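You operate a simulated robot arm through the tools that you are given. There is no shell and no other tool. Be economical: measure what you need, move in short steps, check, and stop when the job is done.

You run a simulated two-armed robot. Do the job below in one go: nothing can be reset, and whatever is moved stays where it is left.

## Task
Pick up the dark bottle labelled "plum" from the top of the long table with one hand, pass it to the other hand and put it on the step of pump two. Set down upright: dark bottle.

It is judged by the outcome, as a careful person would: the job done as asked, and still so three seconds after it is handed in. It fails if anything else is knocked over, pushed out of place, dropped, spilled or broken.

## Robot
Two 7-joint arms with three-finger grippers on one trunk, on a base that drives. Base frame: it is fixed to the floor where the robot stands at the start and does not move with it; the origin is under the middle of the robot, x ahead of it, y to its left, z up. Readings come in mm, degrees, newtons and seconds.
The left shoulder is at the start at [35, 154, 1027], the right one opposite. With the tool pointing down near the work surface each hand reaches from about 200 to 620 mm from the robot's upright axis, wherever it stands, measured 20 degrees to its own side. Places, roughly: step of pump two [2500, 1300, 300]. Payload 2.69 kg a hand.
The tool frame of a hand sits at the grasp point between the pads (the TCP): z along the fingers, y along the line on which they close. The tips reach 29 mm beyond it. Largest opening 120 mm; the body of the gripper starts 78 mm behind the TCP.
Orientation is that of the tool frame in the base frame, as a unit quaternion [x, y, z, w]. With the fingers straight down and closing along the base's y, the tool's x points along the base's -x, its y along +y and its z along -z.

## Interface
- The arms move only by the tool servo_tool. It takes "left_steps", "right_steps" or both (then of equal length, played together; a hand with none holds still); each is a list of rows, each a list of 3 entries, a list of its own where there are three numbers: the turn, a rotation vector about the tool's x, y, z in degrees, then the shift along the tool's x, y, z in mm, then the closure, from 0 (fully open) to 1 (shut). In form: [[[rx, ry, rz], [x, y, z], hand], ...]. A call has 1 to 8 rows; each row shifts and turns the commanded pose from where the row before left it, along the tool's axes as they then stand. A row lasts 0.2 s, in which the tool goes at most 50 mm and 8.6 degrees; a call with a longer step from one row to the next is refused whole, and so is a gripper value outside its range. A pose out of reach is approached as far as the arm can. The call stops where the force on the tool passes 40 N (or 10 N more than at its start, if that is more) or the arm is blocked; 0.2 s more then pass. The fingers move at their own pace and stop on an object; they squeeze with about 25 N. The grip force told is the motor's: it shows also when the fingers shut on nothing. Time passes only in rows, and 0.2 s behind the last, so rows that do not move let the fingers close. It gives the time, the measured TCP pose, the force on the tool (base axes), the opening and the grip force at its end, in the units of the frame above (readings bear some noise), with the torque about the TCP (base axes, N m) and any sound that the robot's microphone picked up.
- Cameras (640 x 400 px; columns grow to the right, rows downward): "scene" is now at [144.5, 16.5, 1208.9]; the picture's right is [0.15, -0.99, 0.00], its down [-0.26, -0.04, -0.96] and it looks along [0.95, 0.15, -0.26] (base axes); focal length 214 px, centre (320, 200). "left" rides on the left gripper at [63, 0, -104] in its tool frame; the picture's right is [0.00, 1.00, 0.00], its down [-0.83, 0.00, -0.56] and it looks along [-0.56, 0.00, 0.83] (tool axes); focal length 275 px, centre (320, 200). "right" rides on the right gripper at [63, 0, -104] in its tool frame; the picture's right is [0.00, 1.00, 0.00], its down [-0.83, 0.00, -0.56] and it looks along [-0.56, 0.00, 0.83] (tool axes); focal length 275 px, centre (320, 200).
- snapshot(camera): a new picture of that camera. It takes no simulated time.
- lift_body(by): slides the trunk up (or, below 0, down) by that many mm; the arms and the scene camera ride with it, the base frame stays. It gives what a move gives, with no picture.
- roll_base(legs): drives the robot by 1 to 6 legs, each [ahead, left, turn to the left] in mm, mm and degrees, along the robot's own axes; the way and the turn of a leg run together, so that a leg with both is an arc; at most 1500 mm and 180 degrees a leg. The arms and the cameras ride along, it lands a little off, and it stops where it bumps. It gives what a move gives.
- aim_head(pan, tilt): turns the head with the scene camera to pan (to the left, within 80 degrees either way) and tilt (down, from -29 to 69), counted from straight ahead of the robot. It gives what a move gives.
- probe_pixels(camera, pixels): for up to 12 pixels [column, row] of the newest picture of that camera ("zoom" is the newest enlarged one), the place [x, y, z] in the base frame of the surface seen there, good to about 2 mm. It takes no simulated time.
- inspect(camera, box): a new picture of the part [left, top, right, bottom] of that camera's present view, enlarged. It takes no simulated time.
- close_job(): hands the job in; it is judged then, once.

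Work in short steps. Measure before you move; look again where a grasp or a placing could have gone wrong, and mend it. You have 80 turns and 62 pictures in all, those below and enlarged ones among them. Open the grippers and draw the arms clear of the work before you hand the job in, unless the task says otherwise; then end with one line.

The tools are called as a command line: name --argument value ..., lists and objects as JSON in quotes. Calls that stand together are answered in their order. servo_tool: Moves the arms, as the interface text tells. Its arguments: {"type":"object","properties":{"left_steps":{"type":"array","items":{"type":"array"}},"right_steps":{"type":"array","items":{"type":"array"}}},"required":[]} The other tools are called the same way: lift_body (by) slides the trunk up or down; roll_base (legs) drives the base; aim_head (pan, tilt) turns the head that bears the scene camera; snapshot (camera) takes a picture; probe_pixels (camera, pixels) gives the place of the surface under pixels of a picture; inspect (camera, box) takes an enlarged picture of a part of a camera's view; close_job () hands the job in.

At the start:

```text
time: 0.0
left_position: [362.6, 280.4, 1064.0]
left_ee_rot: [0.0, 1.0, 0.0, 0.0]
left_contact_force: [-0.1, -0.4, -0.2]
left_moment: [-0.02, -0.02, -0.02]
left_width: 120.1
left_gripper_force: 0.0
right_position: [326.1, -107.8, 1177.4]
right_ee_rot: [0.0, 1.0, 0.0, 0.0]
right_contact_force: [0.4, 0.3, 0.2]
right_moment: [0.0, 0.0, 0.02]
right_width: 120.0
right_gripper_force: 0.0
trunk travel left (down, up): [-392.0, 46.0]
robot x, y, heading: [-0.0, 0.9, 0.3]
head pan, tilt: [8.9, 15.2]
```

scene: 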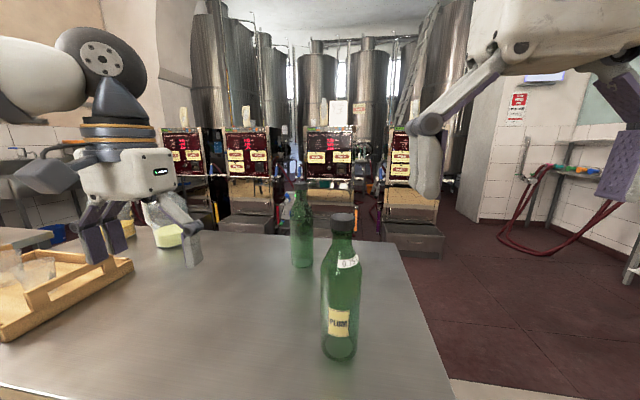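
right: 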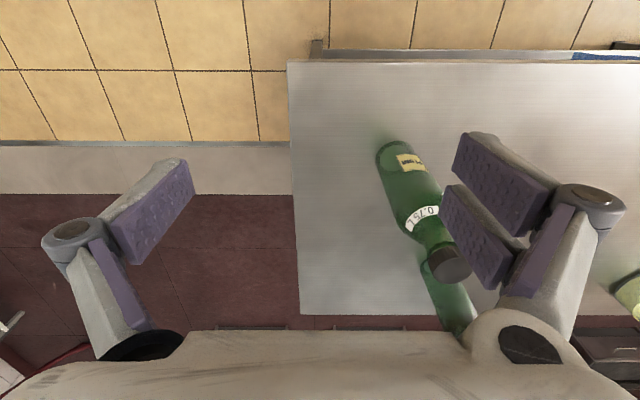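
left: 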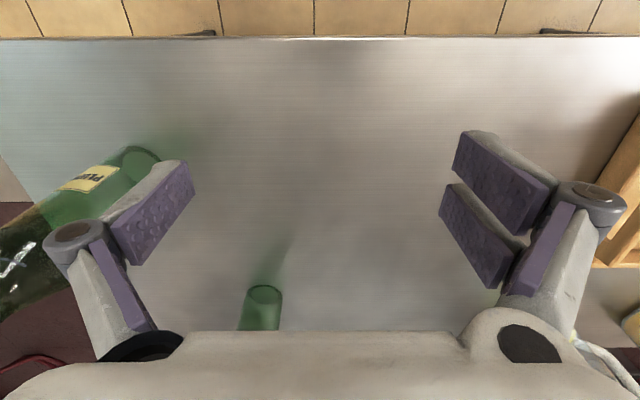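

The near bottle at about (340,290) seems to carry the "plum" label; I'll enlarge it and the pumps to make sure.

inspect --camera "scene" --box '[240, 170, 440, 370]'

inspect --camera "scene" --box '[150, 110, 470, 270]'

```text
2.00 times, centred on (340, 270) of scene
```

zoom: 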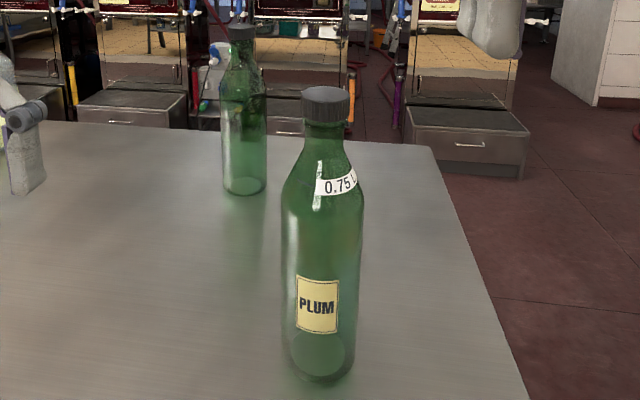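

```text
2.00 times, centred on (310, 190) of scene
```

zoom: 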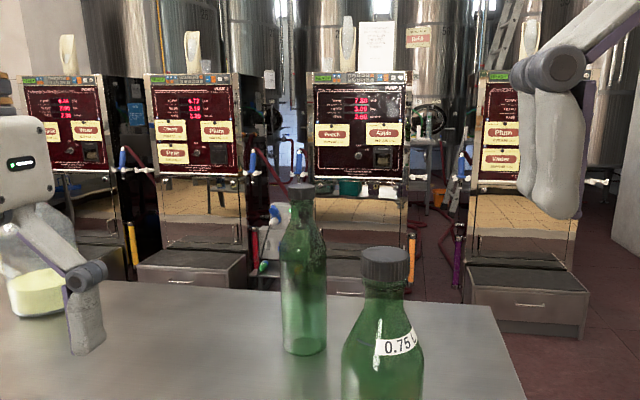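

The near bottle reads PLUM. I'll probe it, the other bottle, the table edges and the steps.

snapshot --camera "scene"

probe_pixels --camera "scene" --pixels '[[342, 217], [342, 230], [342, 260], [342, 300], [339, 350], [301, 185], [301, 262], [365, 340], [395, 242], [440, 380], [246, 222], [200, 240]]'

probe_pixels --camera "zoom" --pixels '[[188, 260], [150, 262], [235, 262], [188, 275], [140, 275], [225, 278], [520, 280], [350, 275]]'

```text
56 pictures are left
```

scene: 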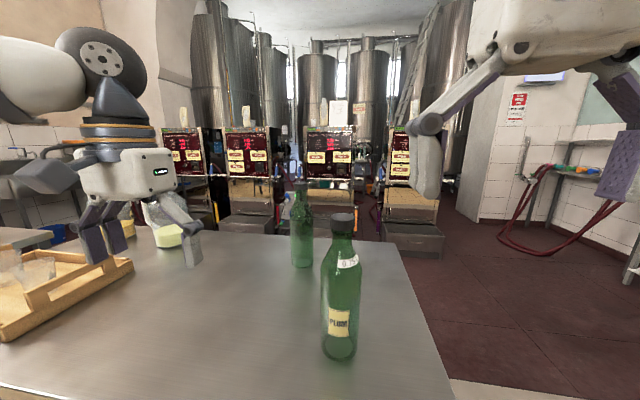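

```text
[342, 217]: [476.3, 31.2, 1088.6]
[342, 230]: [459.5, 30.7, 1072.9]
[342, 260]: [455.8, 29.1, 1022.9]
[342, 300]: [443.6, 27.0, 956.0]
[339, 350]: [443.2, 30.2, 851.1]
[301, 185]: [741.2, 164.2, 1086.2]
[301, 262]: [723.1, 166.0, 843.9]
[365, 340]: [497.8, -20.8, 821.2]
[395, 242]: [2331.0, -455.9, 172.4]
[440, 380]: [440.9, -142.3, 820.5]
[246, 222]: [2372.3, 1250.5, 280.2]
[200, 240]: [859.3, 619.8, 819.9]
```

```text
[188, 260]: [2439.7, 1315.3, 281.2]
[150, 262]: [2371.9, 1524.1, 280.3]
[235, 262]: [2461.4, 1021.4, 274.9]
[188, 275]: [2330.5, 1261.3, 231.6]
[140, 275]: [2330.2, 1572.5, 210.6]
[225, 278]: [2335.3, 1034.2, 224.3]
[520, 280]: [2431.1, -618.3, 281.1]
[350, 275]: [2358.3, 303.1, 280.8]
```

The bottle's axis is about (480, 30), from z 820 to 1090, and the step top is z 281 (x 2335–2460, y ~1020–1570). I back off 150 mm so that the right hand can take the body side-on, while the arms stay where they are relative to the robot.

roll_base --legs '[[-150, 0, 0]]'

```text
time: 1.4
left_position: [214.5, 281.0, 1063.8]
left_ee_rot: [-0.001, 1.0, 0.0, 0.0]
left_contact_force: [-0.6, 0.5, 0.3]
left_moment: [-0.03, -0.02, -0.04]
left_width: 119.9
left_gripper_force: 0.1
right_position: [178.2, -108.3, 1177.8]
right_ee_rot: [-0.001, 1.0, 0.0, 0.0]
right_contact_force: [-2.0, 0.2, 0.6]
right_moment: [-0.03, -0.03, -0.02]
right_width: 119.8
right_gripper_force: 0.1
trunk travel left (down, up): [-392.0, 46.0]
robot x, y, heading: [-147.3, -1.8, 0.2]
head pan, tilt: [8.9, 15.2]
```

Robot axis is now at x -147. Now I pitch the right hand up towards horizontal while it moves forward and down on the right side of the bottle.

servo_tool --right_steps '[[[0, -8.5, 0], [-17.8, 0, 22], 0], [[0, -8.5, 0], [-20.2, 0, 23.5], 0], [[0, -8.5, 0], [-22.2, 0, 24.5], 0], [[0, -8.5, 0], [-23.6, 0, 25], 0], [[0, -8.5, 0], [-24.6, 0, 24.9], 0], [[0, -8.5, 0], [-25, 0, 24.2], 0], [[0, -8.5, 0], [-24.9, 0, 23.1], 0], [[0, -8.5, 0], [-24.2, 0, 21.4], 0]]'

```text
time: 3.2
left_position: [215.3, 282.3, 1062.8]
left_ee_rot: [-0.001, 1.0, 0.0, 0.0]
left_contact_force: [-0.7, -0.1, 0.4]
left_moment: [-0.01, 0.02, -0.02]
left_width: 119.8
left_gripper_force: 0.1
right_position: [413.3, -107.6, 1113.3]
right_ee_rot: [0.0, 0.828, 0.0, 0.56]
right_contact_force: [0.6, -0.2, 1.3]
right_moment: [0.02, 0.01, -0.02]
right_width: 119.8
right_gripper_force: 0.1
trunk travel left (down, up): [-392.0, 46.0]
robot x, y, heading: [-150.4, -1.2, 0.2]
head pan, tilt: [8.9, 15.2]
```

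The pose came out at (413,-108,1113), pitch 68°, with the tool x axis now pointing down. That pitch is fine; I now yaw 25° left, back off slightly, and go down to a pre-grasp near (380,-12,930).

servo_tool --right_steps '[[[-7.73, 0, -3.12], [31.9, 1.5, 1.1], 0], [[-7.73, 0, -3.12], [31.7, 3.2, 1.5], 0], [[-7.73, 0, -3.12], [31.5, 4.7, 2], 0], [[0, 0, 0], [23.6, 29, 24.1], 0], [[0, 0, 0], [23.6, 29, 24.1], 0], [[0, 0, 0], [23.6, 29, 24.1], 0]]'

snapshot --camera "scene"

snapshot --camera "right"

```text
time: 4.6
left_position: [214.5, 281.2, 1063.4]
left_ee_rot: [-0.001, 1.0, 0.0, 0.0]
left_contact_force: [0.6, -0.4, -1.5]
left_moment: [-0.01, 0.03, -0.02]
left_width: 120.3
left_gripper_force: 0.2
right_position: [380.4, -4.1, 931.5]
right_ee_rot: [-0.179, 0.809, 0.121, 0.546]
right_contact_force: [0.0, 0.6, 0.1]
right_moment: [-0.03, 0.0, 0.01]
right_width: 119.8
right_gripper_force: 0.1
trunk travel left (down, up): [-392.0, 46.0]
robot x, y, heading: [-150.7, -0.0, -0.0]
head pan, tilt: [8.9, 15.2]
```

```text
55 pictures are left
```

scene: 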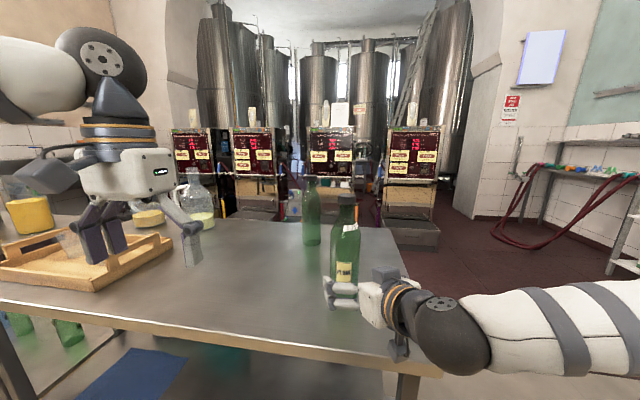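

```text
54 pictures are left
```

right: 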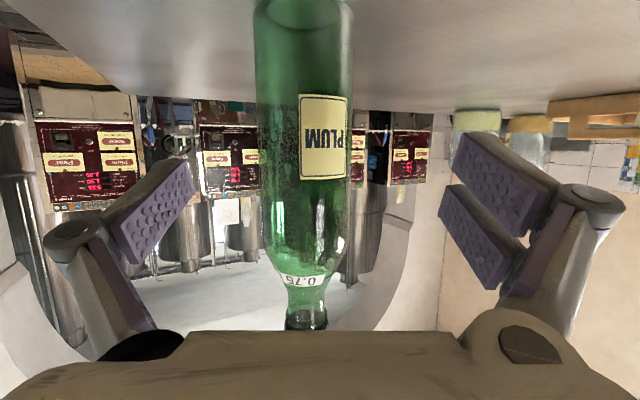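

The camera shows the bottle 16 px left of centre, agreeing with axis (480,30): 11 mm sideways, 105 mm ahead. I centre and advance horizontally, fingers open.

servo_tool --right_steps '[[[0, 0, 0], [0, -11, 0], 0], [[0, 0, 0], [-9.4, 0, 23.2], 0], [[0, 0, 0], [-9.4, 0, 23.2], 0], [[0, 0, 0], [-9.4, 0, 23.2], 0], [[0, 0, 0], [-9.4, 0, 23.2], 0], [[0, 0, 0], [0, 0, 0], 0]]'

snapshot --camera "right"

```text
time: 6.0
left_position: [215.0, 282.0, 1063.4]
left_ee_rot: [-0.001, 1.0, 0.0, 0.0]
left_contact_force: [0.3, 0.3, 0.0]
left_moment: [-0.01, 0.0, -0.01]
left_width: 120.0
left_gripper_force: 0.0
right_position: [476.6, 26.9, 928.9]
right_ee_rot: [-0.181, 0.809, 0.122, 0.545]
right_contact_force: [-0.3, 0.5, 0.5]
right_moment: [-0.02, -0.01, -0.04]
right_width: 120.3
right_gripper_force: 0.0
trunk travel left (down, up): [-392.0, 46.0]
robot x, y, heading: [-151.0, 0.6, -0.0]
head pan, tilt: [8.9, 15.2]
```

```text
53 pictures are left
```

right: 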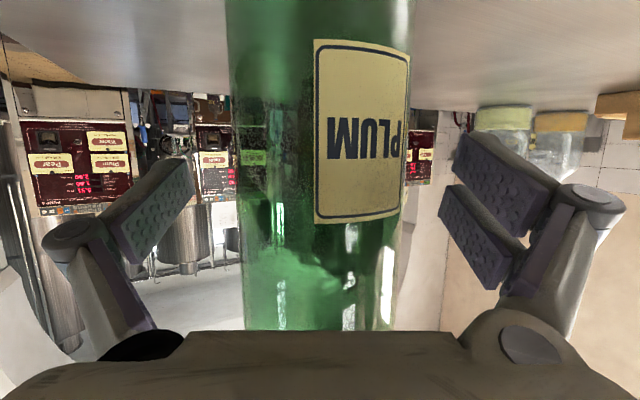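

The bottle sits centred between the pads (cols 235–410, centre ~320). Closing now, over several still rows.

servo_tool --right_steps '[[[0, 0, 0], [0, 0, 0], 0.2], [[0, 0, 0], [0, 0, 0], 0.35], [[0, 0, 0], [0, 0, 0], 1], [[0, 0, 0], [0, 0, 0], 1], [[0, 0, 0], [0, 0, 0], 1]]'

```text
time: 7.2
left_position: [215.0, 281.3, 1062.9]
left_ee_rot: [-0.001, 1.0, 0.0, 0.0]
left_contact_force: [0.1, 0.4, 0.2]
left_moment: [-0.02, -0.04, -0.02]
left_width: 119.8
left_gripper_force: 0.1
right_position: [475.7, 26.7, 930.2]
right_ee_rot: [-0.18, 0.809, 0.122, 0.546]
right_contact_force: [-0.8, 0.3, -0.5]
right_moment: [0.15, 0.07, 0.03]
right_width: 72.0
right_gripper_force: 24.7
trunk travel left (down, up): [-392.0, 46.0]
robot x, y, heading: [-153.7, 0.7, 0.3]
head pan, tilt: [8.9, 15.2]
```

Gripped at 72 mm with 24.7 N. I lift slowly by about 65 mm and check it.

servo_tool --right_steps '[[[0, 0, 0], [-4.6, 0, -1.9], 1], [[0, 0, 0], [-9.3, 0, -3.8], 1], [[0, 0, 0], [-13.9, 0, -5.6], 1], [[0, 0, 0], [-18.5, 0, -7.5], 1], [[0, 0, 0], [-13.9, 0, -5.6], 1], [[0, 0, 0], [0, 0, 0], 1]]'

snapshot --camera "scene"

```text
time: 8.6
left_position: [214.3, 280.5, 1063.6]
left_ee_rot: [-0.001, 1.0, 0.0, 0.0]
left_contact_force: [0.6, 0.2, 1.1]
left_moment: [0.02, 0.02, 0.0]
left_width: 119.8
left_gripper_force: 0.1
right_position: [476.9, 25.9, 994.4]
right_ee_rot: [-0.18, 0.81, 0.121, 0.546]
right_contact_force: [0.6, 0.7, -4.2]
right_moment: [0.0, 0.03, -0.02]
right_width: 72.2
right_gripper_force: 25.2
trunk travel left (down, up): [-392.0, 46.0]
robot x, y, heading: [-147.6, -1.3, 0.2]
head pan, tilt: [8.9, 15.2]
```

```text
52 pictures are left
```

scene: 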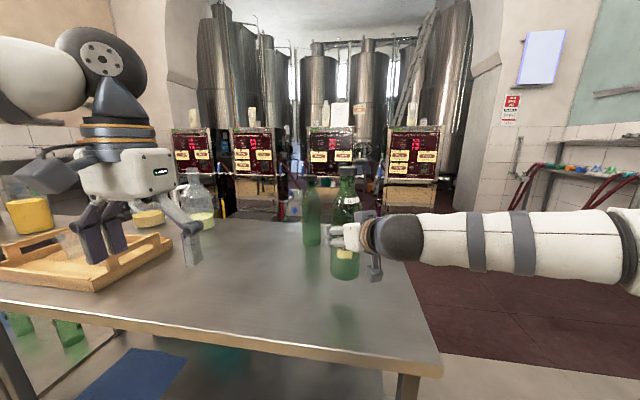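

Held steady: 4.2 N of weight, bottle now spans z 884–1153. I bring the left hand up and forward, pitching it 45°, ready to take the neck from behind and above.

servo_tool --left_steps '[[[0, -7.5, 0], [-22.4, 0, -17.2], 0], [[0, -7.5, 0], [-24.5, 0, -14.1], 0], [[0, -7.5, 0], [-26.1, 0, -10.8], 0], [[0, -7.5, 0], [-27.3, 0, -7.3], 0], [[0, -7.5, 0], [-28, 0, -3.7], 0], [[0, -7.5, 0], [-28.3, 0, 0], 0], [[5, 0, 5], [0, 0, 0], 0], [[5, 0, 5], [0, 0, 0], 0]]'

```text
time: 10.4
left_position: [350.2, 281.5, 1166.7]
left_ee_rot: [0.113, 0.917, -0.047, 0.379]
left_contact_force: [-0.5, -0.2, 0.3]
left_moment: [-0.01, -0.01, 0.01]
left_width: 120.1
left_gripper_force: 0.1
right_position: [476.6, 26.2, 995.0]
right_ee_rot: [-0.18, 0.809, 0.122, 0.546]
right_contact_force: [-0.5, -0.7, -4.5]
right_moment: [-0.01, 0.0, -0.04]
right_width: 72.3
right_gripper_force: 25.0
trunk travel left (down, up): [-392.0, 46.0]
robot x, y, heading: [-146.6, 1.1, -0.0]
head pan, tilt: [8.9, 15.2]
```

Now I move the left hand sideways to about 120 mm behind and above the cap, at (398,50,1210).

servo_tool --left_steps '[[[0, 0, 0], [-17.2, -35.6, 7], 0], [[0, 0, 0], [-17.2, -35.6, 7], 0], [[0, 0, 0], [-17.2, -35.6, 7], 0], [[0, 0, 0], [-17.2, -35.6, 7], 0], [[0, 0, 0], [-17.2, -35.6, 7], 0], [[0, 0, 0], [-17.2, -35.6, 7], 0]]'

snapshot --camera "left"

snapshot --camera "scene"

```text
time: 11.8
left_position: [397.8, 48.0, 1212.2]
left_ee_rot: [0.112, 0.917, -0.046, 0.38]
left_contact_force: [-0.2, 1.1, 0.6]
left_moment: [0.02, 0.02, 0.02]
left_width: 119.9
left_gripper_force: 0.1
right_position: [477.6, 25.0, 993.4]
right_ee_rot: [-0.18, 0.81, 0.122, 0.545]
right_contact_force: [-0.8, -0.8, -3.5]
right_moment: [-0.01, 0.01, 0.0]
right_width: 72.6
right_gripper_force: 24.3
trunk travel left (down, up): [-392.0, 46.0]
robot x, y, heading: [-149.1, 0.1, 0.1]
head pan, tilt: [8.9, 15.2]
```

```text
51 pictures are left
```

left: 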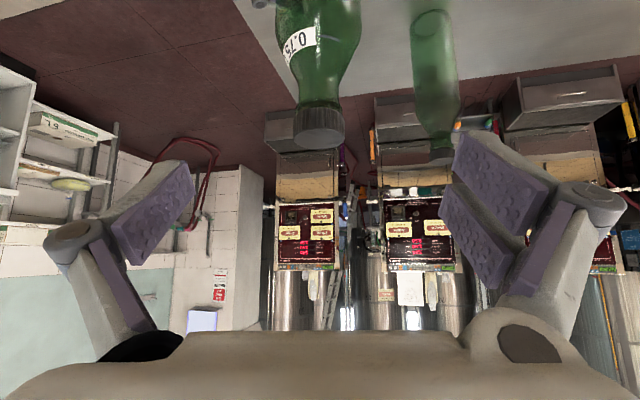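

```text
50 pictures are left
```

scene: 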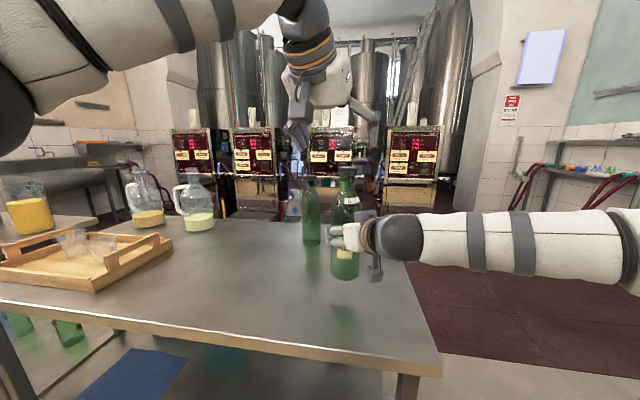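

The cap is centred at col 319 in the left view; I probe cap and neck for exact heights.

probe_pixels --camera "left" --pixels '[[319, 142], [319, 128], [319, 112], [319, 98], [319, 85], [319, 70], [319, 55]]'

inspect --camera "left" --box '[240, 0, 400, 160]'

```text
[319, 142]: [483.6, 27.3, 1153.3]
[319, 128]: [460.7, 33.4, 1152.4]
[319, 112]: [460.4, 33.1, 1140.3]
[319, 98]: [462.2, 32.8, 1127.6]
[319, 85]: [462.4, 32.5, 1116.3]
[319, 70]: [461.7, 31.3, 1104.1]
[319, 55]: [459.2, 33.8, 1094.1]
```

```text
2.50 times, centred on (320, 80) of left
```

zoom: 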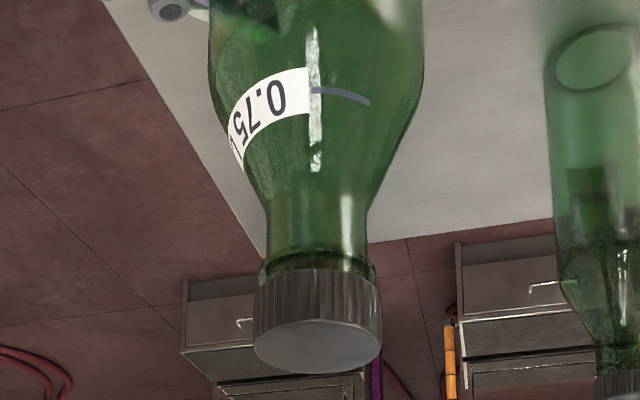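

Cap spans z 1130–1153, neck z 1100–1130, axis (481,27.5). I advance the left hand so that the pads straddle the neck at z 1116.

servo_tool --left_steps '[[[0, 0, 0], [1.5, 0, 28], 0], [[0, 0, 0], [1.5, 0, 28], 0], [[0, 0, 0], [1.5, 0, 28], 0], [[0, 0, 0], [1.5, 0, 25], 0], [[0, 0, 0], [1.4, 0, 19.6], 0], [[0, 0, 0], [0, 0, 0], 0]]'

snapshot --camera "left"

```text
time: 13.2
left_position: [481.3, 28.2, 1113.8]
left_ee_rot: [0.113, 0.917, -0.047, 0.38]
left_contact_force: [-0.3, 0.3, 0.2]
left_moment: [-0.01, 0.01, 0.03]
left_width: 120.3
left_gripper_force: 0.1
right_position: [476.8, 25.5, 994.8]
right_ee_rot: [-0.181, 0.81, 0.122, 0.545]
right_contact_force: [-0.5, 0.8, -3.8]
right_moment: [-0.02, 0.04, 0.0]
right_width: 72.3
right_gripper_force: 25.0
trunk travel left (down, up): [-392.0, 46.0]
robot x, y, heading: [-148.6, 1.0, 0.1]
head pan, tilt: [8.9, 15.2]
```

```text
48 pictures are left
```

left: 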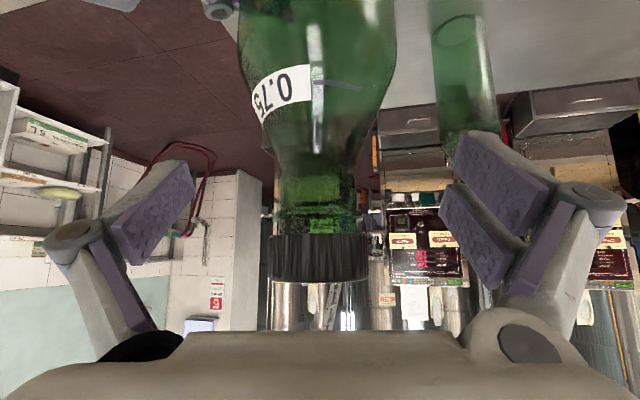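

The neck lies centred between the left pads (col ~318). I close the left hand and keep the right one gripping.

servo_tool --left_steps '[[[0, 0, 0], [0, 0, 0], 0.3], [[0, 0, 0], [0, 0, 0], 0.6], [[0, 0, 0], [0, 0, 0], 1], [[0, 0, 0], [0, 0, 0], 1], [[0, 0, 0], [0, 0, 0], 1]]'

snapshot --camera "left"

```text
time: 14.4
left_position: [481.7, 28.8, 1114.1]
left_ee_rot: [0.112, 0.917, -0.045, 0.38]
left_contact_force: [6.1, 7.8, 6.7]
left_moment: [0.94, -0.83, -0.07]
left_width: 39.9
left_gripper_force: 24.6
right_position: [475.3, 25.8, 992.9]
right_ee_rot: [-0.18, 0.81, 0.122, 0.545]
right_contact_force: [-6.0, -8.1, -10.6]
right_moment: [0.07, 0.16, 0.03]
right_width: 72.5
right_gripper_force: 25.3
trunk travel left (down, up): [-392.0, 46.0]
robot x, y, heading: [-148.5, -0.5, 0.2]
head pan, tilt: [8.9, 15.2]
```

```text
47 pictures are left
```

left: 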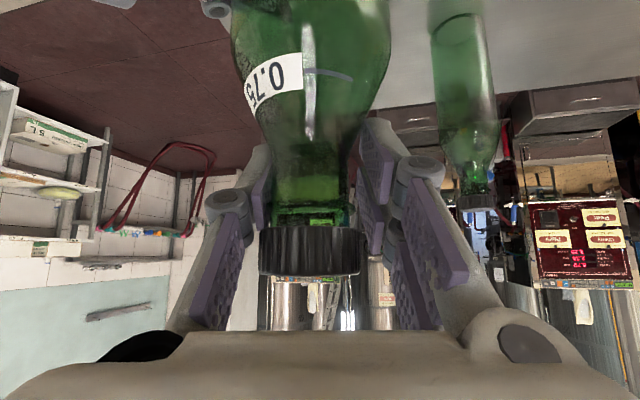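

Left grip 24.6 N at 39.9 mm on the neck, with only small internal forces. I open the right hand and let it settle.

servo_tool --left_steps '[[[0, 0, 0], [0, 0, 0], 1], [[0, 0, 0], [0, 0, 0], 1], [[0, 0, 0], [0, 0, 0], 1], [[0, 0, 0], [0, 0, 0], 1]]' --right_steps '[[[0, 0, 0], [0, 0, 0], 0.35], [[0, 0, 0], [0, 0, 0], 0.2], [[0, 0, 0], [0, 0, 0], 0], [[0, 0, 0], [0, 0, 0], 0]]'

snapshot --camera "right"

snapshot --camera "scene"

```text
time: 15.4
left_position: [481.6, 28.6, 1113.6]
left_ee_rot: [0.112, 0.917, -0.046, 0.38]
left_contact_force: [0.2, 0.1, -3.8]
left_moment: [0.01, -0.05, 0.03]
left_width: 35.3
left_gripper_force: 24.8
right_position: [475.4, 26.5, 993.9]
right_ee_rot: [-0.18, 0.809, 0.121, 0.547]
right_contact_force: [0.0, 0.4, 0.2]
right_moment: [0.0, -0.02, -0.01]
right_width: 120.1
right_gripper_force: 0.1
trunk travel left (down, up): [-392.0, 46.0]
robot x, y, heading: [-149.0, -0.6, 0.2]
head pan, tilt: [8.9, 15.2]
```

```text
46 pictures are left
```

right: 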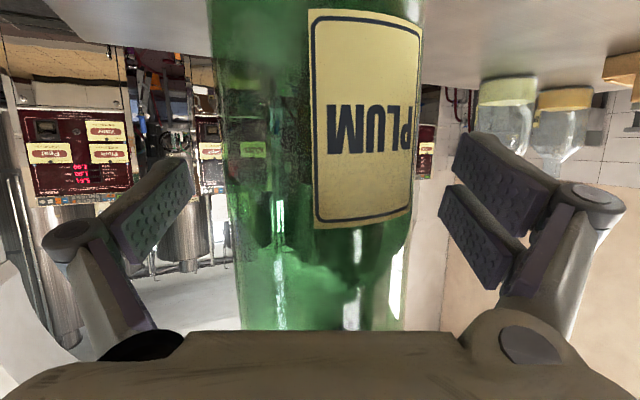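

```text
45 pictures are left
```

scene: 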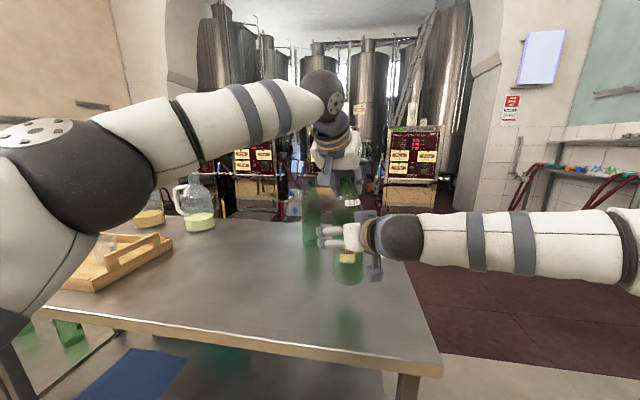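

Left now holds it alone (3.8 N, 35 mm). I withdraw the right hand straight back along its approach, horizontally.

servo_tool --right_steps '[[[0, 0, 0], [9.4, 0, -23.2], 0], [[0, 0, 0], [9.4, 0, -23.2], 0], [[0, 0, 0], [9.4, 0, -23.2], 0], [[0, 0, 0], [9.4, 0, -23.2], 0], [[0, 0, 0], [9.4, 0, -23.2], 0]]'

snapshot --camera "right"

snapshot --camera "left"

```text
time: 16.6
left_position: [482.2, 29.3, 1115.5]
left_ee_rot: [0.112, 0.917, -0.046, 0.38]
left_contact_force: [0.2, 0.4, -3.8]
left_moment: [0.02, -0.05, 0.03]
left_width: 34.9
left_gripper_force: 24.8
right_position: [362.2, -26.8, 992.9]
right_ee_rot: [-0.18, 0.809, 0.123, 0.546]
right_contact_force: [0.6, 0.3, -0.5]
right_moment: [0.01, 0.03, -0.01]
right_width: 120.1
right_gripper_force: 0.0
trunk travel left (down, up): [-392.0, 46.0]
robot x, y, heading: [-148.9, 0.4, -0.1]
head pan, tilt: [8.9, 15.2]
```

```text
44 pictures are left
```

right: 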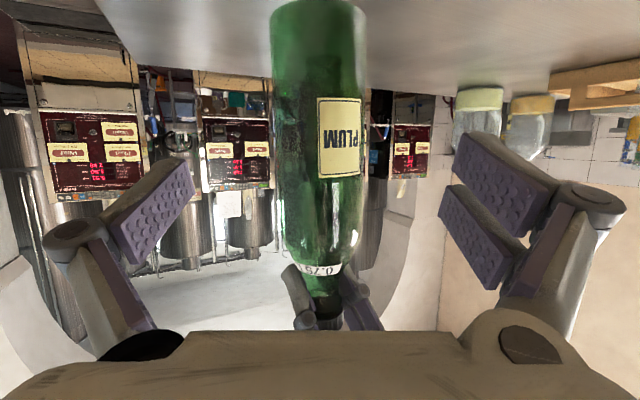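

```text
43 pictures are left
```

left: 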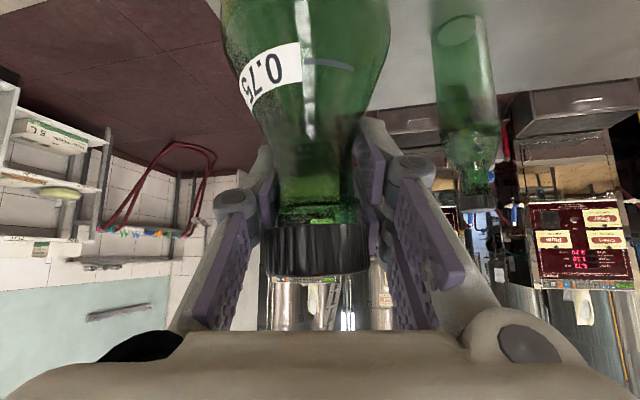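

Bottle hangs in the left grip. I probe its surface at several heights to measure its tilt.

probe_pixels --camera "right" --pixels '[[318, 30], [319, 60], [320, 90], [320, 120], [320, 150], [320, 180], [320, 210], [275, 60], [365, 60], [278, 200], [362, 200]]'

inspect --camera "right" --box '[240, 0, 400, 340]'

```text
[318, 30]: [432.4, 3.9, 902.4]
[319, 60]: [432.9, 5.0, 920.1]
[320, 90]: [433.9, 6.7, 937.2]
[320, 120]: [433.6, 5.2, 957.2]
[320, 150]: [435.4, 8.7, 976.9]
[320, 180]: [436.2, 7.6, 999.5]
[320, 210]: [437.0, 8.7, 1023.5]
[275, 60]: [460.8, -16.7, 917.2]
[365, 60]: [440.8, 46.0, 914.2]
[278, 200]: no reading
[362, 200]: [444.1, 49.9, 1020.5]
```

```text
1.18 times, centred on (320, 170) of right
```

zoom: 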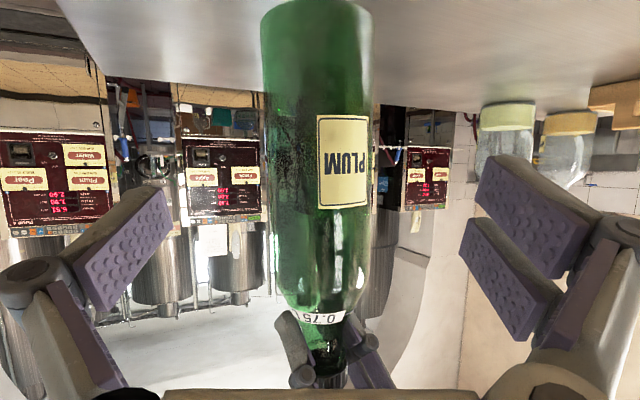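

The bottle leans only ~2–3° (base edge toward -x,-y). Next I fold the right hand back to a compact tool-down pose at my right side before driving.

servo_tool --right_steps '[[[7.73, 0, 3.12], [-3.7, -32, -17.7], 0], [[7.73, 0, 3.12], [-5.6, -34, -12.9], 0], [[7.73, 0, 3.12], [-7.4, -35, -8.4], 0], [[0, 0, 0], [-7.4, -35, -8.4], 0], [[0, 0, 0], [-7.4, -35, -8.4], 0], [[0, 8.5, 0], [1.5, 0, -22.3], 0], [[0, 8.5, 0], [4.8, 0, -21.8], 0], [[0, 8.5, 0], [8, 0, -20.9], 0]]'

servo_tool --right_steps '[[[0, 8.5, 0], [11, 0, -19.5], 0], [[0, 8.5, 0], [13.8, 0, -17.6], 0], [[0, 8.5, 0], [16.2, 0, -15.4], 0], [[0, 8.5, 0], [18.3, 0, -12.9], 0], [[0, 8.5, 0], [20, 0, -10], 0]]'

lift_body --by 40

aim_head --pan -45 --tilt 30

snapshot --camera "scene"

```text
time: 18.4
left_position: [482.4, 28.7, 1114.1]
left_ee_rot: [0.113, 0.917, -0.047, 0.38]
left_contact_force: [0.1, -0.2, -3.6]
left_moment: [0.04, -0.03, -0.02]
left_width: 35.0
left_gripper_force: 24.9
right_position: [286.5, -202.1, 1066.1]
right_ee_rot: [-0.001, 0.932, 0.0, 0.362]
right_contact_force: [-0.6, 0.3, -0.2]
right_moment: [0.0, -0.01, 0.04]
right_width: 119.8
right_gripper_force: 0.1
trunk travel left (down, up): [-392.0, 46.0]
robot x, y, heading: [-147.1, -0.8, -0.0]
head pan, tilt: [8.9, 15.2]
```

```text
time: 19.6
left_position: [481.9, 29.0, 1114.1]
left_ee_rot: [0.113, 0.917, -0.047, 0.38]
left_contact_force: [0.0, -0.8, -4.2]
left_moment: [0.02, -0.05, 0.01]
left_width: 34.5
left_gripper_force: 24.9
right_position: [182.2, -202.7, 1100.8]
right_ee_rot: [-0.001, 1.0, 0.0, -0.002]
right_contact_force: [0.3, 0.0, -1.3]
right_moment: [0.05, 0.01, 0.0]
right_width: 120.1
right_gripper_force: 0.1
trunk travel left (down, up): [-392.0, 46.0]
robot x, y, heading: [-151.3, -0.5, -0.3]
head pan, tilt: [8.9, 15.2]
```

```text
time: 20.4
left_position: [481.6, 28.1, 1150.6]
left_ee_rot: [0.112, 0.918, -0.046, 0.378]
left_contact_force: [0.2, -0.3, -4.1]
left_moment: [-0.02, -0.08, 0.0]
left_width: 34.3
left_gripper_force: 24.9
right_position: [184.1, -204.0, 1139.8]
right_ee_rot: [-0.001, 1.0, 0.0, -0.002]
right_contact_force: [0.4, -0.3, -0.2]
right_moment: [0.04, 0.05, 0.0]
right_width: 119.7
right_gripper_force: 0.1
trunk travel left (down, up): [-432.0, 6.0]
robot x, y, heading: [-146.0, 1.9, 0.1]
head pan, tilt: [8.9, 15.2]
```

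```text
time: 21.6
left_position: [480.6, 28.7, 1153.7]
left_ee_rot: [0.112, 0.917, -0.046, 0.38]
left_contact_force: [-0.3, 0.0, -4.3]
left_moment: [0.03, -0.05, -0.01]
left_width: 33.2
left_gripper_force: 25.0
right_position: [183.3, -203.9, 1141.2]
right_ee_rot: [-0.001, 1.0, 0.0, 0.0]
right_contact_force: [-0.1, 0.0, -0.1]
right_moment: [0.01, -0.01, 0.02]
right_width: 120.0
right_gripper_force: 0.1
trunk travel left (down, up): [-432.0, 6.0]
robot x, y, heading: [-149.4, 1.7, -0.0]
head pan, tilt: [-45.0, 30.0]
```

```text
41 pictures are left
```

scene: 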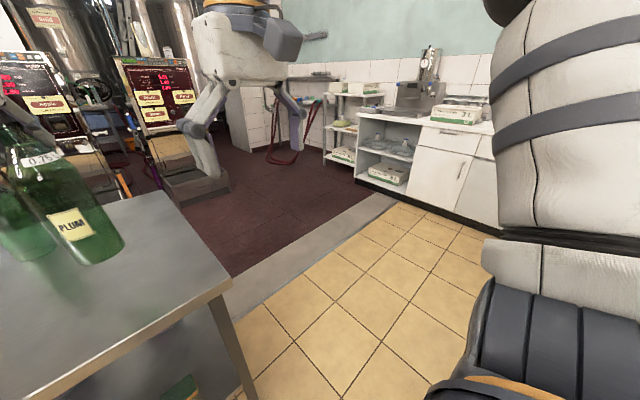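

The left opening has crept from 35.3 to 33.2 mm, so I check for slip with the left camera, and probe the floor, table and cabinet on the right for the driving path.

snapshot --camera "left"

probe_pixels --camera "scene" --pixels '[[228, 285], [160, 195], [245, 390], [450, 215], [370, 185], [345, 165], [235, 190], [280, 160], [300, 250], [180, 205]]'

```text
40 pictures are left
```

left: 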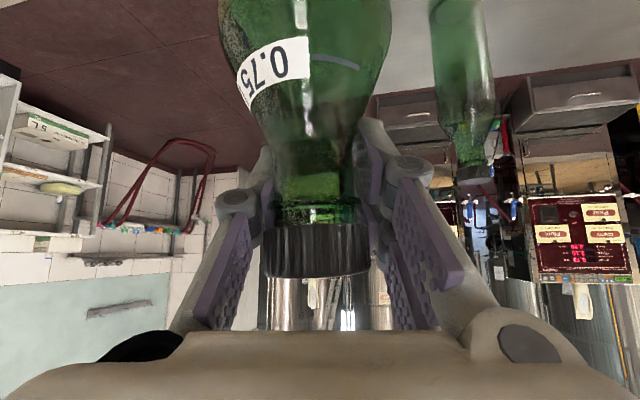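

```text
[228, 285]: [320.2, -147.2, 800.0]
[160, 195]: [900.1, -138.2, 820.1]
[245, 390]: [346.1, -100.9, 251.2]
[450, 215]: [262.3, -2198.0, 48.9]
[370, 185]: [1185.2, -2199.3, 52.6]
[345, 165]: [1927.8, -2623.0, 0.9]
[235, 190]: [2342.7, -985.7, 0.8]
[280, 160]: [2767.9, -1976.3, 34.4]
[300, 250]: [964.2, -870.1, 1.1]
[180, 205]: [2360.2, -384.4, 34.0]
```

Only a tiny settling toward the cap ring, which blocks further slip. The table's right end is y -145 (x 320–905) and the floor beyond is free to y -2200, so I drive right 700 first, then ahead past the table.

roll_base --legs '[[0, -350, 0], [0, -350, 0], [600, 0, 0]]'

snapshot --camera "left"

```text
time: 30.7
left_position: [1078.0, -673.5, 1153.1]
left_ee_rot: [0.114, 0.917, -0.048, 0.379]
left_contact_force: [0.0, 0.2, -3.8]
left_moment: [0.0, -0.06, -0.01]
left_width: 33.0
left_gripper_force: 25.1
right_position: [779.6, -903.9, 1140.2]
right_ee_rot: [0.0, 1.0, 0.0, -0.001]
right_contact_force: [-0.5, -0.4, -0.3]
right_moment: [-0.03, 0.04, -0.04]
right_width: 119.7
right_gripper_force: 0.2
trunk travel left (down, up): [-432.0, 6.0]
robot x, y, heading: [447.3, -701.1, -0.1]
head pan, tilt: [-45.0, 30.0]
```

```text
39 pictures are left
```

left: 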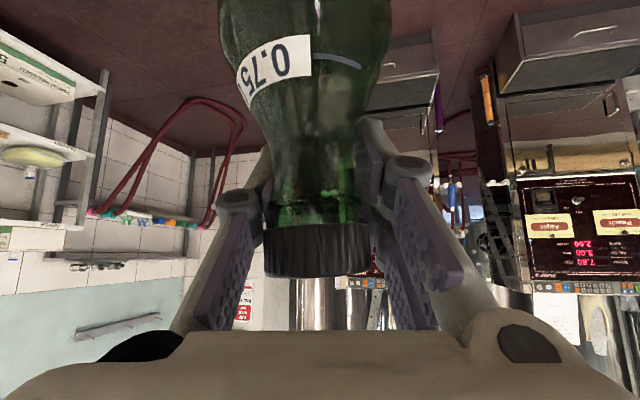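

Grip stable at 33 mm. I drive ahead to x≈1500 and turn the head left to see the way along the pumps.

roll_base --legs '[[550, 0, 0], [500, 0, 0]]'

aim_head --pan 60 --tilt 25

snapshot --camera "scene"

```text
time: 36.5
left_position: [2134.0, -661.1, 1153.2]
left_ee_rot: [0.11, 0.917, -0.046, 0.38]
left_contact_force: [0.3, 0.4, -3.7]
left_moment: [0.01, -0.09, -0.02]
left_width: 33.2
left_gripper_force: 24.6
right_position: [1837.4, -895.1, 1141.3]
right_ee_rot: [-0.004, 1.0, 0.0, 0.001]
right_contact_force: [0.1, 0.6, 0.2]
right_moment: [0.0, 0.0, 0.01]
right_width: 119.8
right_gripper_force: 0.0
trunk travel left (down, up): [-432.0, 6.0]
robot x, y, heading: [1507.3, -694.2, 0.6]
head pan, tilt: [-45.0, 30.0]
```

```text
time: 38.3
left_position: [2134.2, -660.8, 1154.3]
left_ee_rot: [0.111, 0.917, -0.046, 0.38]
left_contact_force: [-0.7, -0.1, -3.7]
left_moment: [0.0, -0.08, 0.0]
left_width: 33.0
left_gripper_force: 24.7
right_position: [1837.7, -894.3, 1141.3]
right_ee_rot: [-0.002, 1.0, -0.001, 0.0]
right_contact_force: [-0.4, 0.2, 0.3]
right_moment: [0.0, 0.02, -0.02]
right_width: 119.9
right_gripper_force: 0.1
trunk travel left (down, up): [-432.0, 6.0]
robot x, y, heading: [1506.2, -693.2, 0.3]
head pan, tilt: [60.0, 25.0]
```

```text
38 pictures are left
```

scene: 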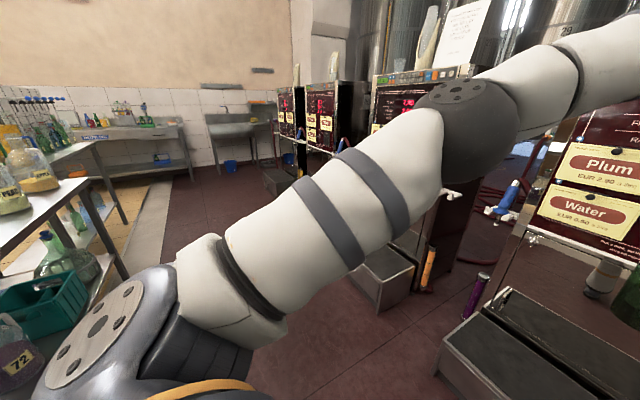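

The corridor is clear. I strafe left along the pumps towards pump two (second from the left).

roll_base --legs '[[0, 650, 0], [0, 650, 0], [0, 640, 0]]'

aim_head --pan 0 --tilt 35

snapshot --camera "scene"

snapshot --camera "right"

```text
time: 53.9
left_position: [2119.9, 1296.9, 1153.1]
left_ee_rot: [0.113, 0.917, -0.047, 0.38]
left_contact_force: [-0.5, 0.0, -4.3]
left_moment: [0.01, -0.07, -0.01]
left_width: 33.1
left_gripper_force: 25.0
right_position: [1822.2, 1065.1, 1140.7]
right_ee_rot: [0.0, 1.0, 0.0, 0.001]
right_contact_force: [-0.6, 0.5, -0.7]
right_moment: [0.04, 0.01, 0.02]
right_width: 120.1
right_gripper_force: 0.1
trunk travel left (down, up): [-432.0, 6.0]
robot x, y, heading: [1490.6, 1269.8, 0.1]
head pan, tilt: [60.0, 25.0]
```

```text
time: 55.2
left_position: [2121.2, 1297.8, 1153.3]
left_ee_rot: [0.114, 0.917, -0.047, 0.38]
left_contact_force: [-0.2, 0.4, -4.2]
left_moment: [-0.03, -0.04, 0.02]
left_width: 32.9
left_gripper_force: 25.4
right_position: [1823.1, 1065.9, 1140.3]
right_ee_rot: [0.0, 1.0, 0.0, 0.0]
right_contact_force: [0.3, 0.9, 0.8]
right_moment: [-0.01, 0.02, -0.01]
right_width: 119.9
right_gripper_force: 0.0
trunk travel left (down, up): [-432.0, 6.0]
robot x, y, heading: [1490.8, 1268.7, -0.0]
head pan, tilt: [0.0, 35.0]
```

```text
37 pictures are left
```

scene: 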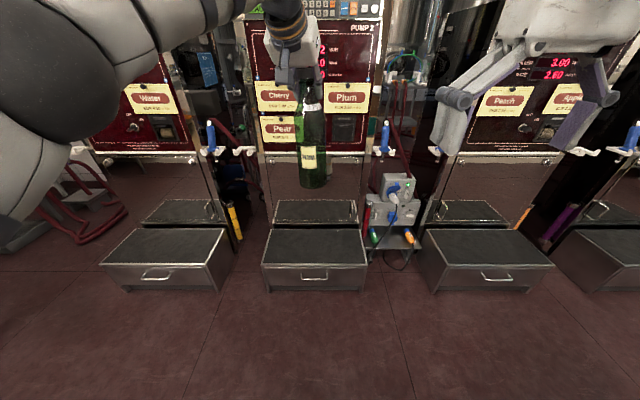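

```text
36 pictures are left
```

right: 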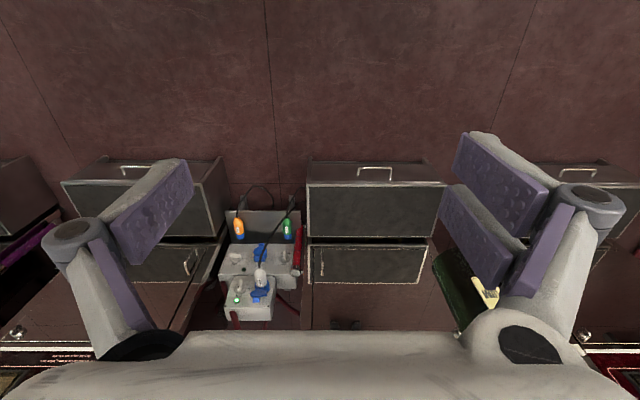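

PUMP 2 stands straight ahead with the bottle in line. I probe the step's top, its back panel and overhanging parts above it.

probe_pixels --camera "scene" --pixels '[[272, 233], [355, 233], [267, 258], [361, 258], [315, 245], [315, 228], [315, 212], [340, 190], [345, 170], [345, 140], [247, 152], [380, 150]]'

inspect --camera "scene" --box '[220, 60, 420, 300]'

```text
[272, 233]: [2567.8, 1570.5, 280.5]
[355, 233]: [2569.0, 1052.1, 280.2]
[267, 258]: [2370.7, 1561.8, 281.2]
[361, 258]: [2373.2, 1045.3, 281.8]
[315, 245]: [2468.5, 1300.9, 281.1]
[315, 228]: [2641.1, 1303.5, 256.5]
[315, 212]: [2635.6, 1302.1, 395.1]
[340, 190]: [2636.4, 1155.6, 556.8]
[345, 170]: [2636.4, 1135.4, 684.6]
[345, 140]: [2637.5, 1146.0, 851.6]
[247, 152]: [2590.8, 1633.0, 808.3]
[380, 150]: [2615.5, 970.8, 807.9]
```

```text
1.67 times, centred on (320, 180) of scene
```

zoom: 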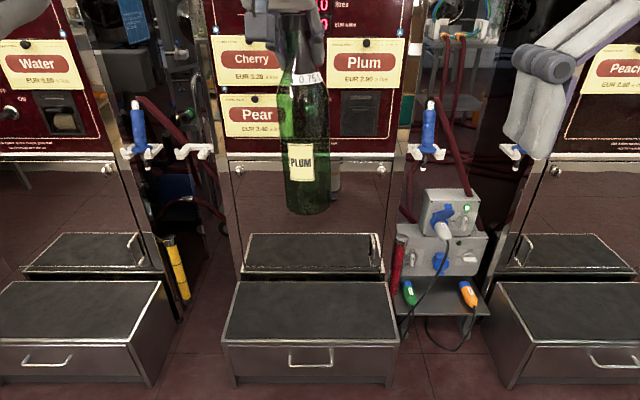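

The step top is z 281 for x 2345–2590, y 1045–1565, with the panel at x 2636: plenty of room. I aim for (2465, 1300); first I lower the trunk 420 mm here over the free floor.

lift_body --by -420

snapshot --camera "scene"

```text
refused: -420 is not a number from -400 to 400
```

```text
34 pictures are left
```

scene: 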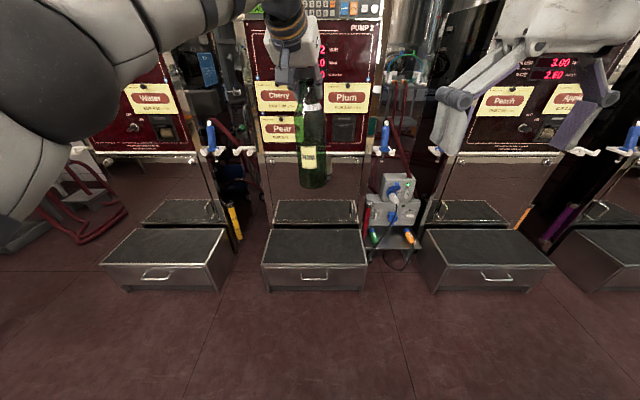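

The limit is 400 per call, so I lower by 390.

lift_body --by -390

snapshot --camera "scene"

```text
time: 58.9
left_position: [2118.6, 1296.8, 764.6]
left_ee_rot: [0.112, 0.917, -0.046, 0.38]
left_contact_force: [-0.6, 0.4, -3.5]
left_moment: [-0.02, -0.1, -0.01]
left_width: 33.0
left_gripper_force: 24.8
right_position: [1896.5, 1067.0, 665.4]
right_ee_rot: [-0.001, 0.99, 0.001, -0.141]
right_contact_force: [-0.4, 0.3, -0.2]
right_moment: [0.02, 0.02, -0.02]
right_width: 119.8
right_gripper_force: 0.1
trunk travel left (down, up): [-42.0, 396.0]
robot x, y, heading: [1492.6, 1270.5, 0.1]
head pan, tilt: [0.0, 35.0]
```

```text
33 pictures are left
```

scene: 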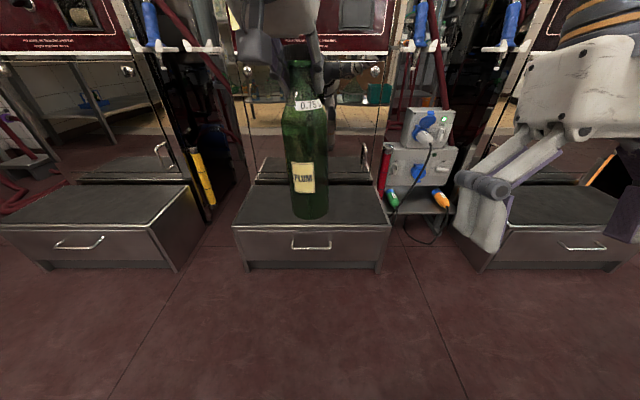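

The right hand shifted a bit during lowering (now x 1896, z 665) but is clear of everything. I probe the bottle's surface from the scene view for tilt and the base height.

probe_pixels --camera "scene" --pixels '[[304, 120], [305, 135], [305, 150], [306, 170], [308, 190], [309, 205], [310, 214], [286, 130], [325, 130], [294, 205], [327, 205]]'

inspect --camera "scene" --box '[220, 30, 400, 240]'

```text
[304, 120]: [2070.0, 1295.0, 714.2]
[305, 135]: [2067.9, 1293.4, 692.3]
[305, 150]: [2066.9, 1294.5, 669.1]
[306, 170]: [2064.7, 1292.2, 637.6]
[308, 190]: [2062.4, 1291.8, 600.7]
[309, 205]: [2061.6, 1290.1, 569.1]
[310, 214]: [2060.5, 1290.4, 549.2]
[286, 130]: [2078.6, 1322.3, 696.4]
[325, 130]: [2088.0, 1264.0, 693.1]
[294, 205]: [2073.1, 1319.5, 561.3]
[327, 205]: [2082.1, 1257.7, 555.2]
```

```text
1.90 times, centred on (310, 135) of scene
```

zoom: 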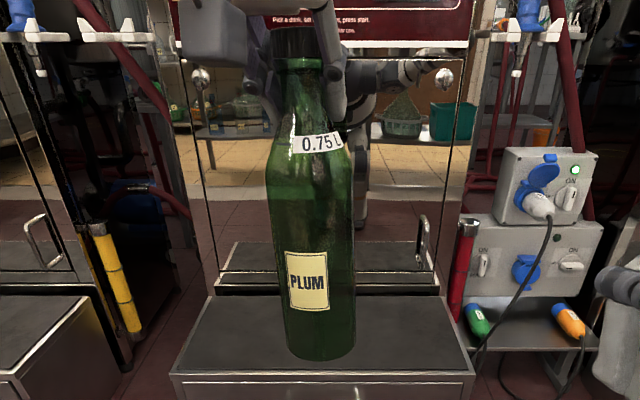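

The lean is 3.0° (base toward me) and 1.9° (base to the right). I cancel it with a small wrist turn and then drive 344 mm ahead, the base still some 250 mm above the step.

servo_tool --left_steps '[[[-0.93, -1.22, 0.93], [0, 0, 0], 1], [[-0.92, -1.22, 0.92], [0, 0, 0], 1], [[0, 0, 0], [0, 0, 0], 1]]'

roll_base --legs '[[344, 0, 0]]'

snapshot --camera "scene"

```text
time: 59.7
left_position: [2121.1, 1297.2, 763.6]
left_ee_rot: [0.121, 0.907, -0.028, 0.402]
left_contact_force: [-0.7, 0.1, -3.7]
left_moment: [-0.01, -0.04, 0.0]
left_width: 33.1
left_gripper_force: 25.4
right_position: [1897.4, 1065.1, 665.5]
right_ee_rot: [-0.001, 0.99, 0.001, -0.14]
right_contact_force: [-0.3, 0.0, 0.3]
right_moment: [-0.01, -0.01, 0.02]
right_width: 120.0
right_gripper_force: 0.1
trunk travel left (down, up): [-42.0, 396.0]
robot x, y, heading: [1490.5, 1269.5, 0.1]
head pan, tilt: [0.0, 35.0]
```

```text
time: 62.0
left_position: [2472.3, 1297.2, 763.4]
left_ee_rot: [0.121, 0.908, -0.028, 0.401]
left_contact_force: [0.1, -0.2, -4.3]
left_moment: [0.01, -0.05, 0.0]
left_width: 32.8
left_gripper_force: 24.9
right_position: [2248.7, 1065.9, 663.9]
right_ee_rot: [-0.002, 0.99, 0.001, -0.141]
right_contact_force: [-0.1, 0.5, 0.3]
right_moment: [0.01, 0.01, -0.03]
right_width: 120.0
right_gripper_force: 0.0
trunk travel left (down, up): [-42.0, 396.0]
robot x, y, heading: [1839.7, 1267.9, 0.1]
head pan, tilt: [0.0, 35.0]
```

```text
31 pictures are left
```

scene: 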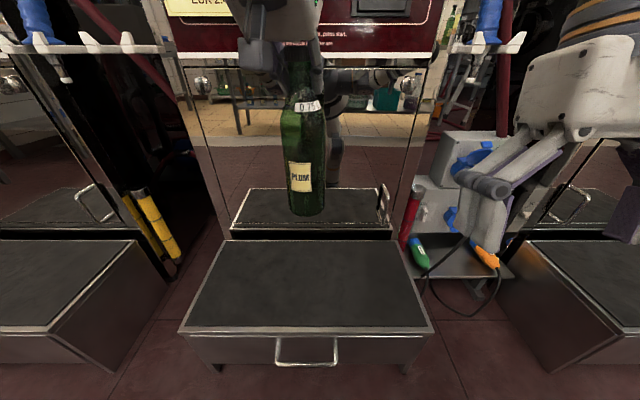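

Now at (2472,1297). I re-probe the bottle for uprightness and base.

probe_pixels --camera "scene" --pixels '[[301, 125], [301, 150], [303, 170], [304, 190], [305, 205], [305, 211], [285, 130], [323, 130], [291, 200], [321, 200]]'

```text
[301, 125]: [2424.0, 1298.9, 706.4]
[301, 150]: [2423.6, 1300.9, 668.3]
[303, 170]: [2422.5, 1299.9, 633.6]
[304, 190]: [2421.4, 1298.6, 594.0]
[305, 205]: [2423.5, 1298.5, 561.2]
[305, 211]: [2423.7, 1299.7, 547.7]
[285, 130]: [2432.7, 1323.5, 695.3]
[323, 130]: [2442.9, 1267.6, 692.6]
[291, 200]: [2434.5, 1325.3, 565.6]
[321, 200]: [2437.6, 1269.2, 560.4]
```

Upright within ~0.5°, axis about (2460,1297), base about z 533. I lower 216 mm straight down with the arm.

servo_tool --left_steps '[[[0, 0, 0], [19.9, -1.26, 18.2], 1], [[0, 0, 0], [19.9, -1.26, 18.2], 1], [[0, 0, 0], [19.9, -1.26, 18.2], 1], [[0, 0, 0], [19.9, -1.26, 18.2], 1], [[0, 0, 0], [19.9, -1.26, 18.2], 1], [[0, 0, 0], [19.9, -1.26, 18.2], 1], [[0, 0, 0], [19.9, -1.26, 18.2], 1], [[0, 0, 0], [19.9, -1.26, 18.2], 1]]'

snapshot --camera "scene"

```text
time: 63.8
left_position: [2469.9, 1295.4, 547.8]
left_ee_rot: [0.122, 0.908, -0.028, 0.4]
left_contact_force: [-0.6, -0.2, -4.0]
left_moment: [-0.05, -0.03, -0.01]
left_width: 32.5
left_gripper_force: 25.1
right_position: [2247.6, 1065.9, 663.5]
right_ee_rot: [0.0, 0.99, 0.002, -0.141]
right_contact_force: [-0.5, 0.0, -0.3]
right_moment: [0.04, -0.01, 0.01]
right_width: 120.1
right_gripper_force: 0.1
trunk travel left (down, up): [-42.0, 396.0]
robot x, y, heading: [1845.2, 1264.5, 0.2]
head pan, tilt: [0.0, 35.0]
```

```text
30 pictures are left
```

scene: 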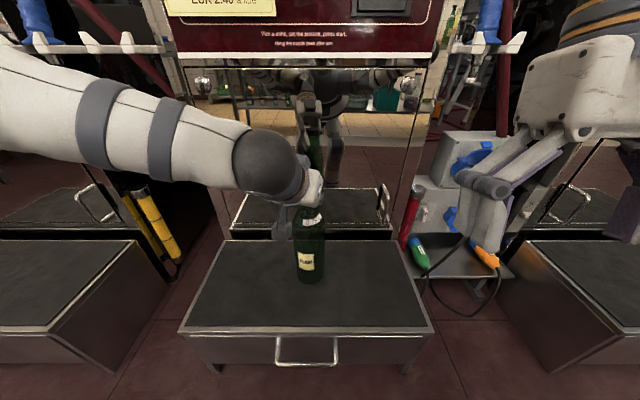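

Bottle over the middle of the step, about 35 mm to go. I lower 24 mm more in small steps.

servo_tool --left_steps '[[[0, 0, 0], [4.4, -0.28, 4.0], 1], [[0, 0, 0], [4.4, -0.28, 4.0], 1], [[0, 0, 0], [4.4, -0.28, 4.0], 1], [[0, 0, 0], [4.4, -0.28, 4.0], 1], [[0, 0, 0], [0, 0, 0], 1]]'

inspect --camera "scene" --box '[250, 190, 370, 310]'

```text
time: 65.0
left_position: [2470.5, 1297.1, 523.6]
left_ee_rot: [0.121, 0.907, -0.028, 0.401]
left_contact_force: [-0.4, 0.2, -3.8]
left_moment: [-0.01, -0.07, 0.01]
left_width: 32.6
left_gripper_force: 25.1
right_position: [2247.6, 1065.9, 664.0]
right_ee_rot: [-0.001, 0.99, 0.0, -0.14]
right_contact_force: [0.2, 0.1, 0.2]
right_moment: [0.0, 0.0, -0.01]
right_width: 119.8
right_gripper_force: 0.2
trunk travel left (down, up): [-42.0, 396.0]
robot x, y, heading: [1844.8, 1267.4, -0.1]
head pan, tilt: [0.0, 35.0]
```

```text
3.33 times, centred on (310, 250) of scene
```

zoom: 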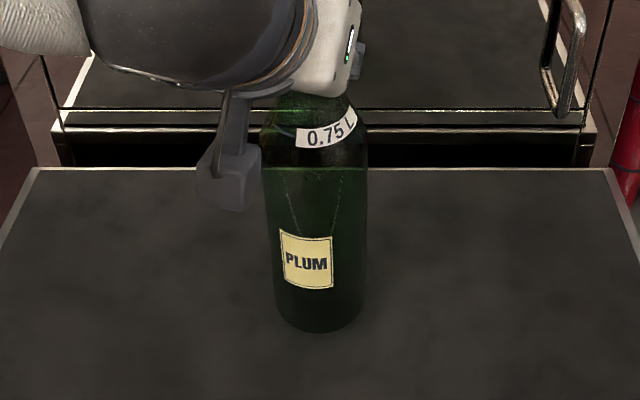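

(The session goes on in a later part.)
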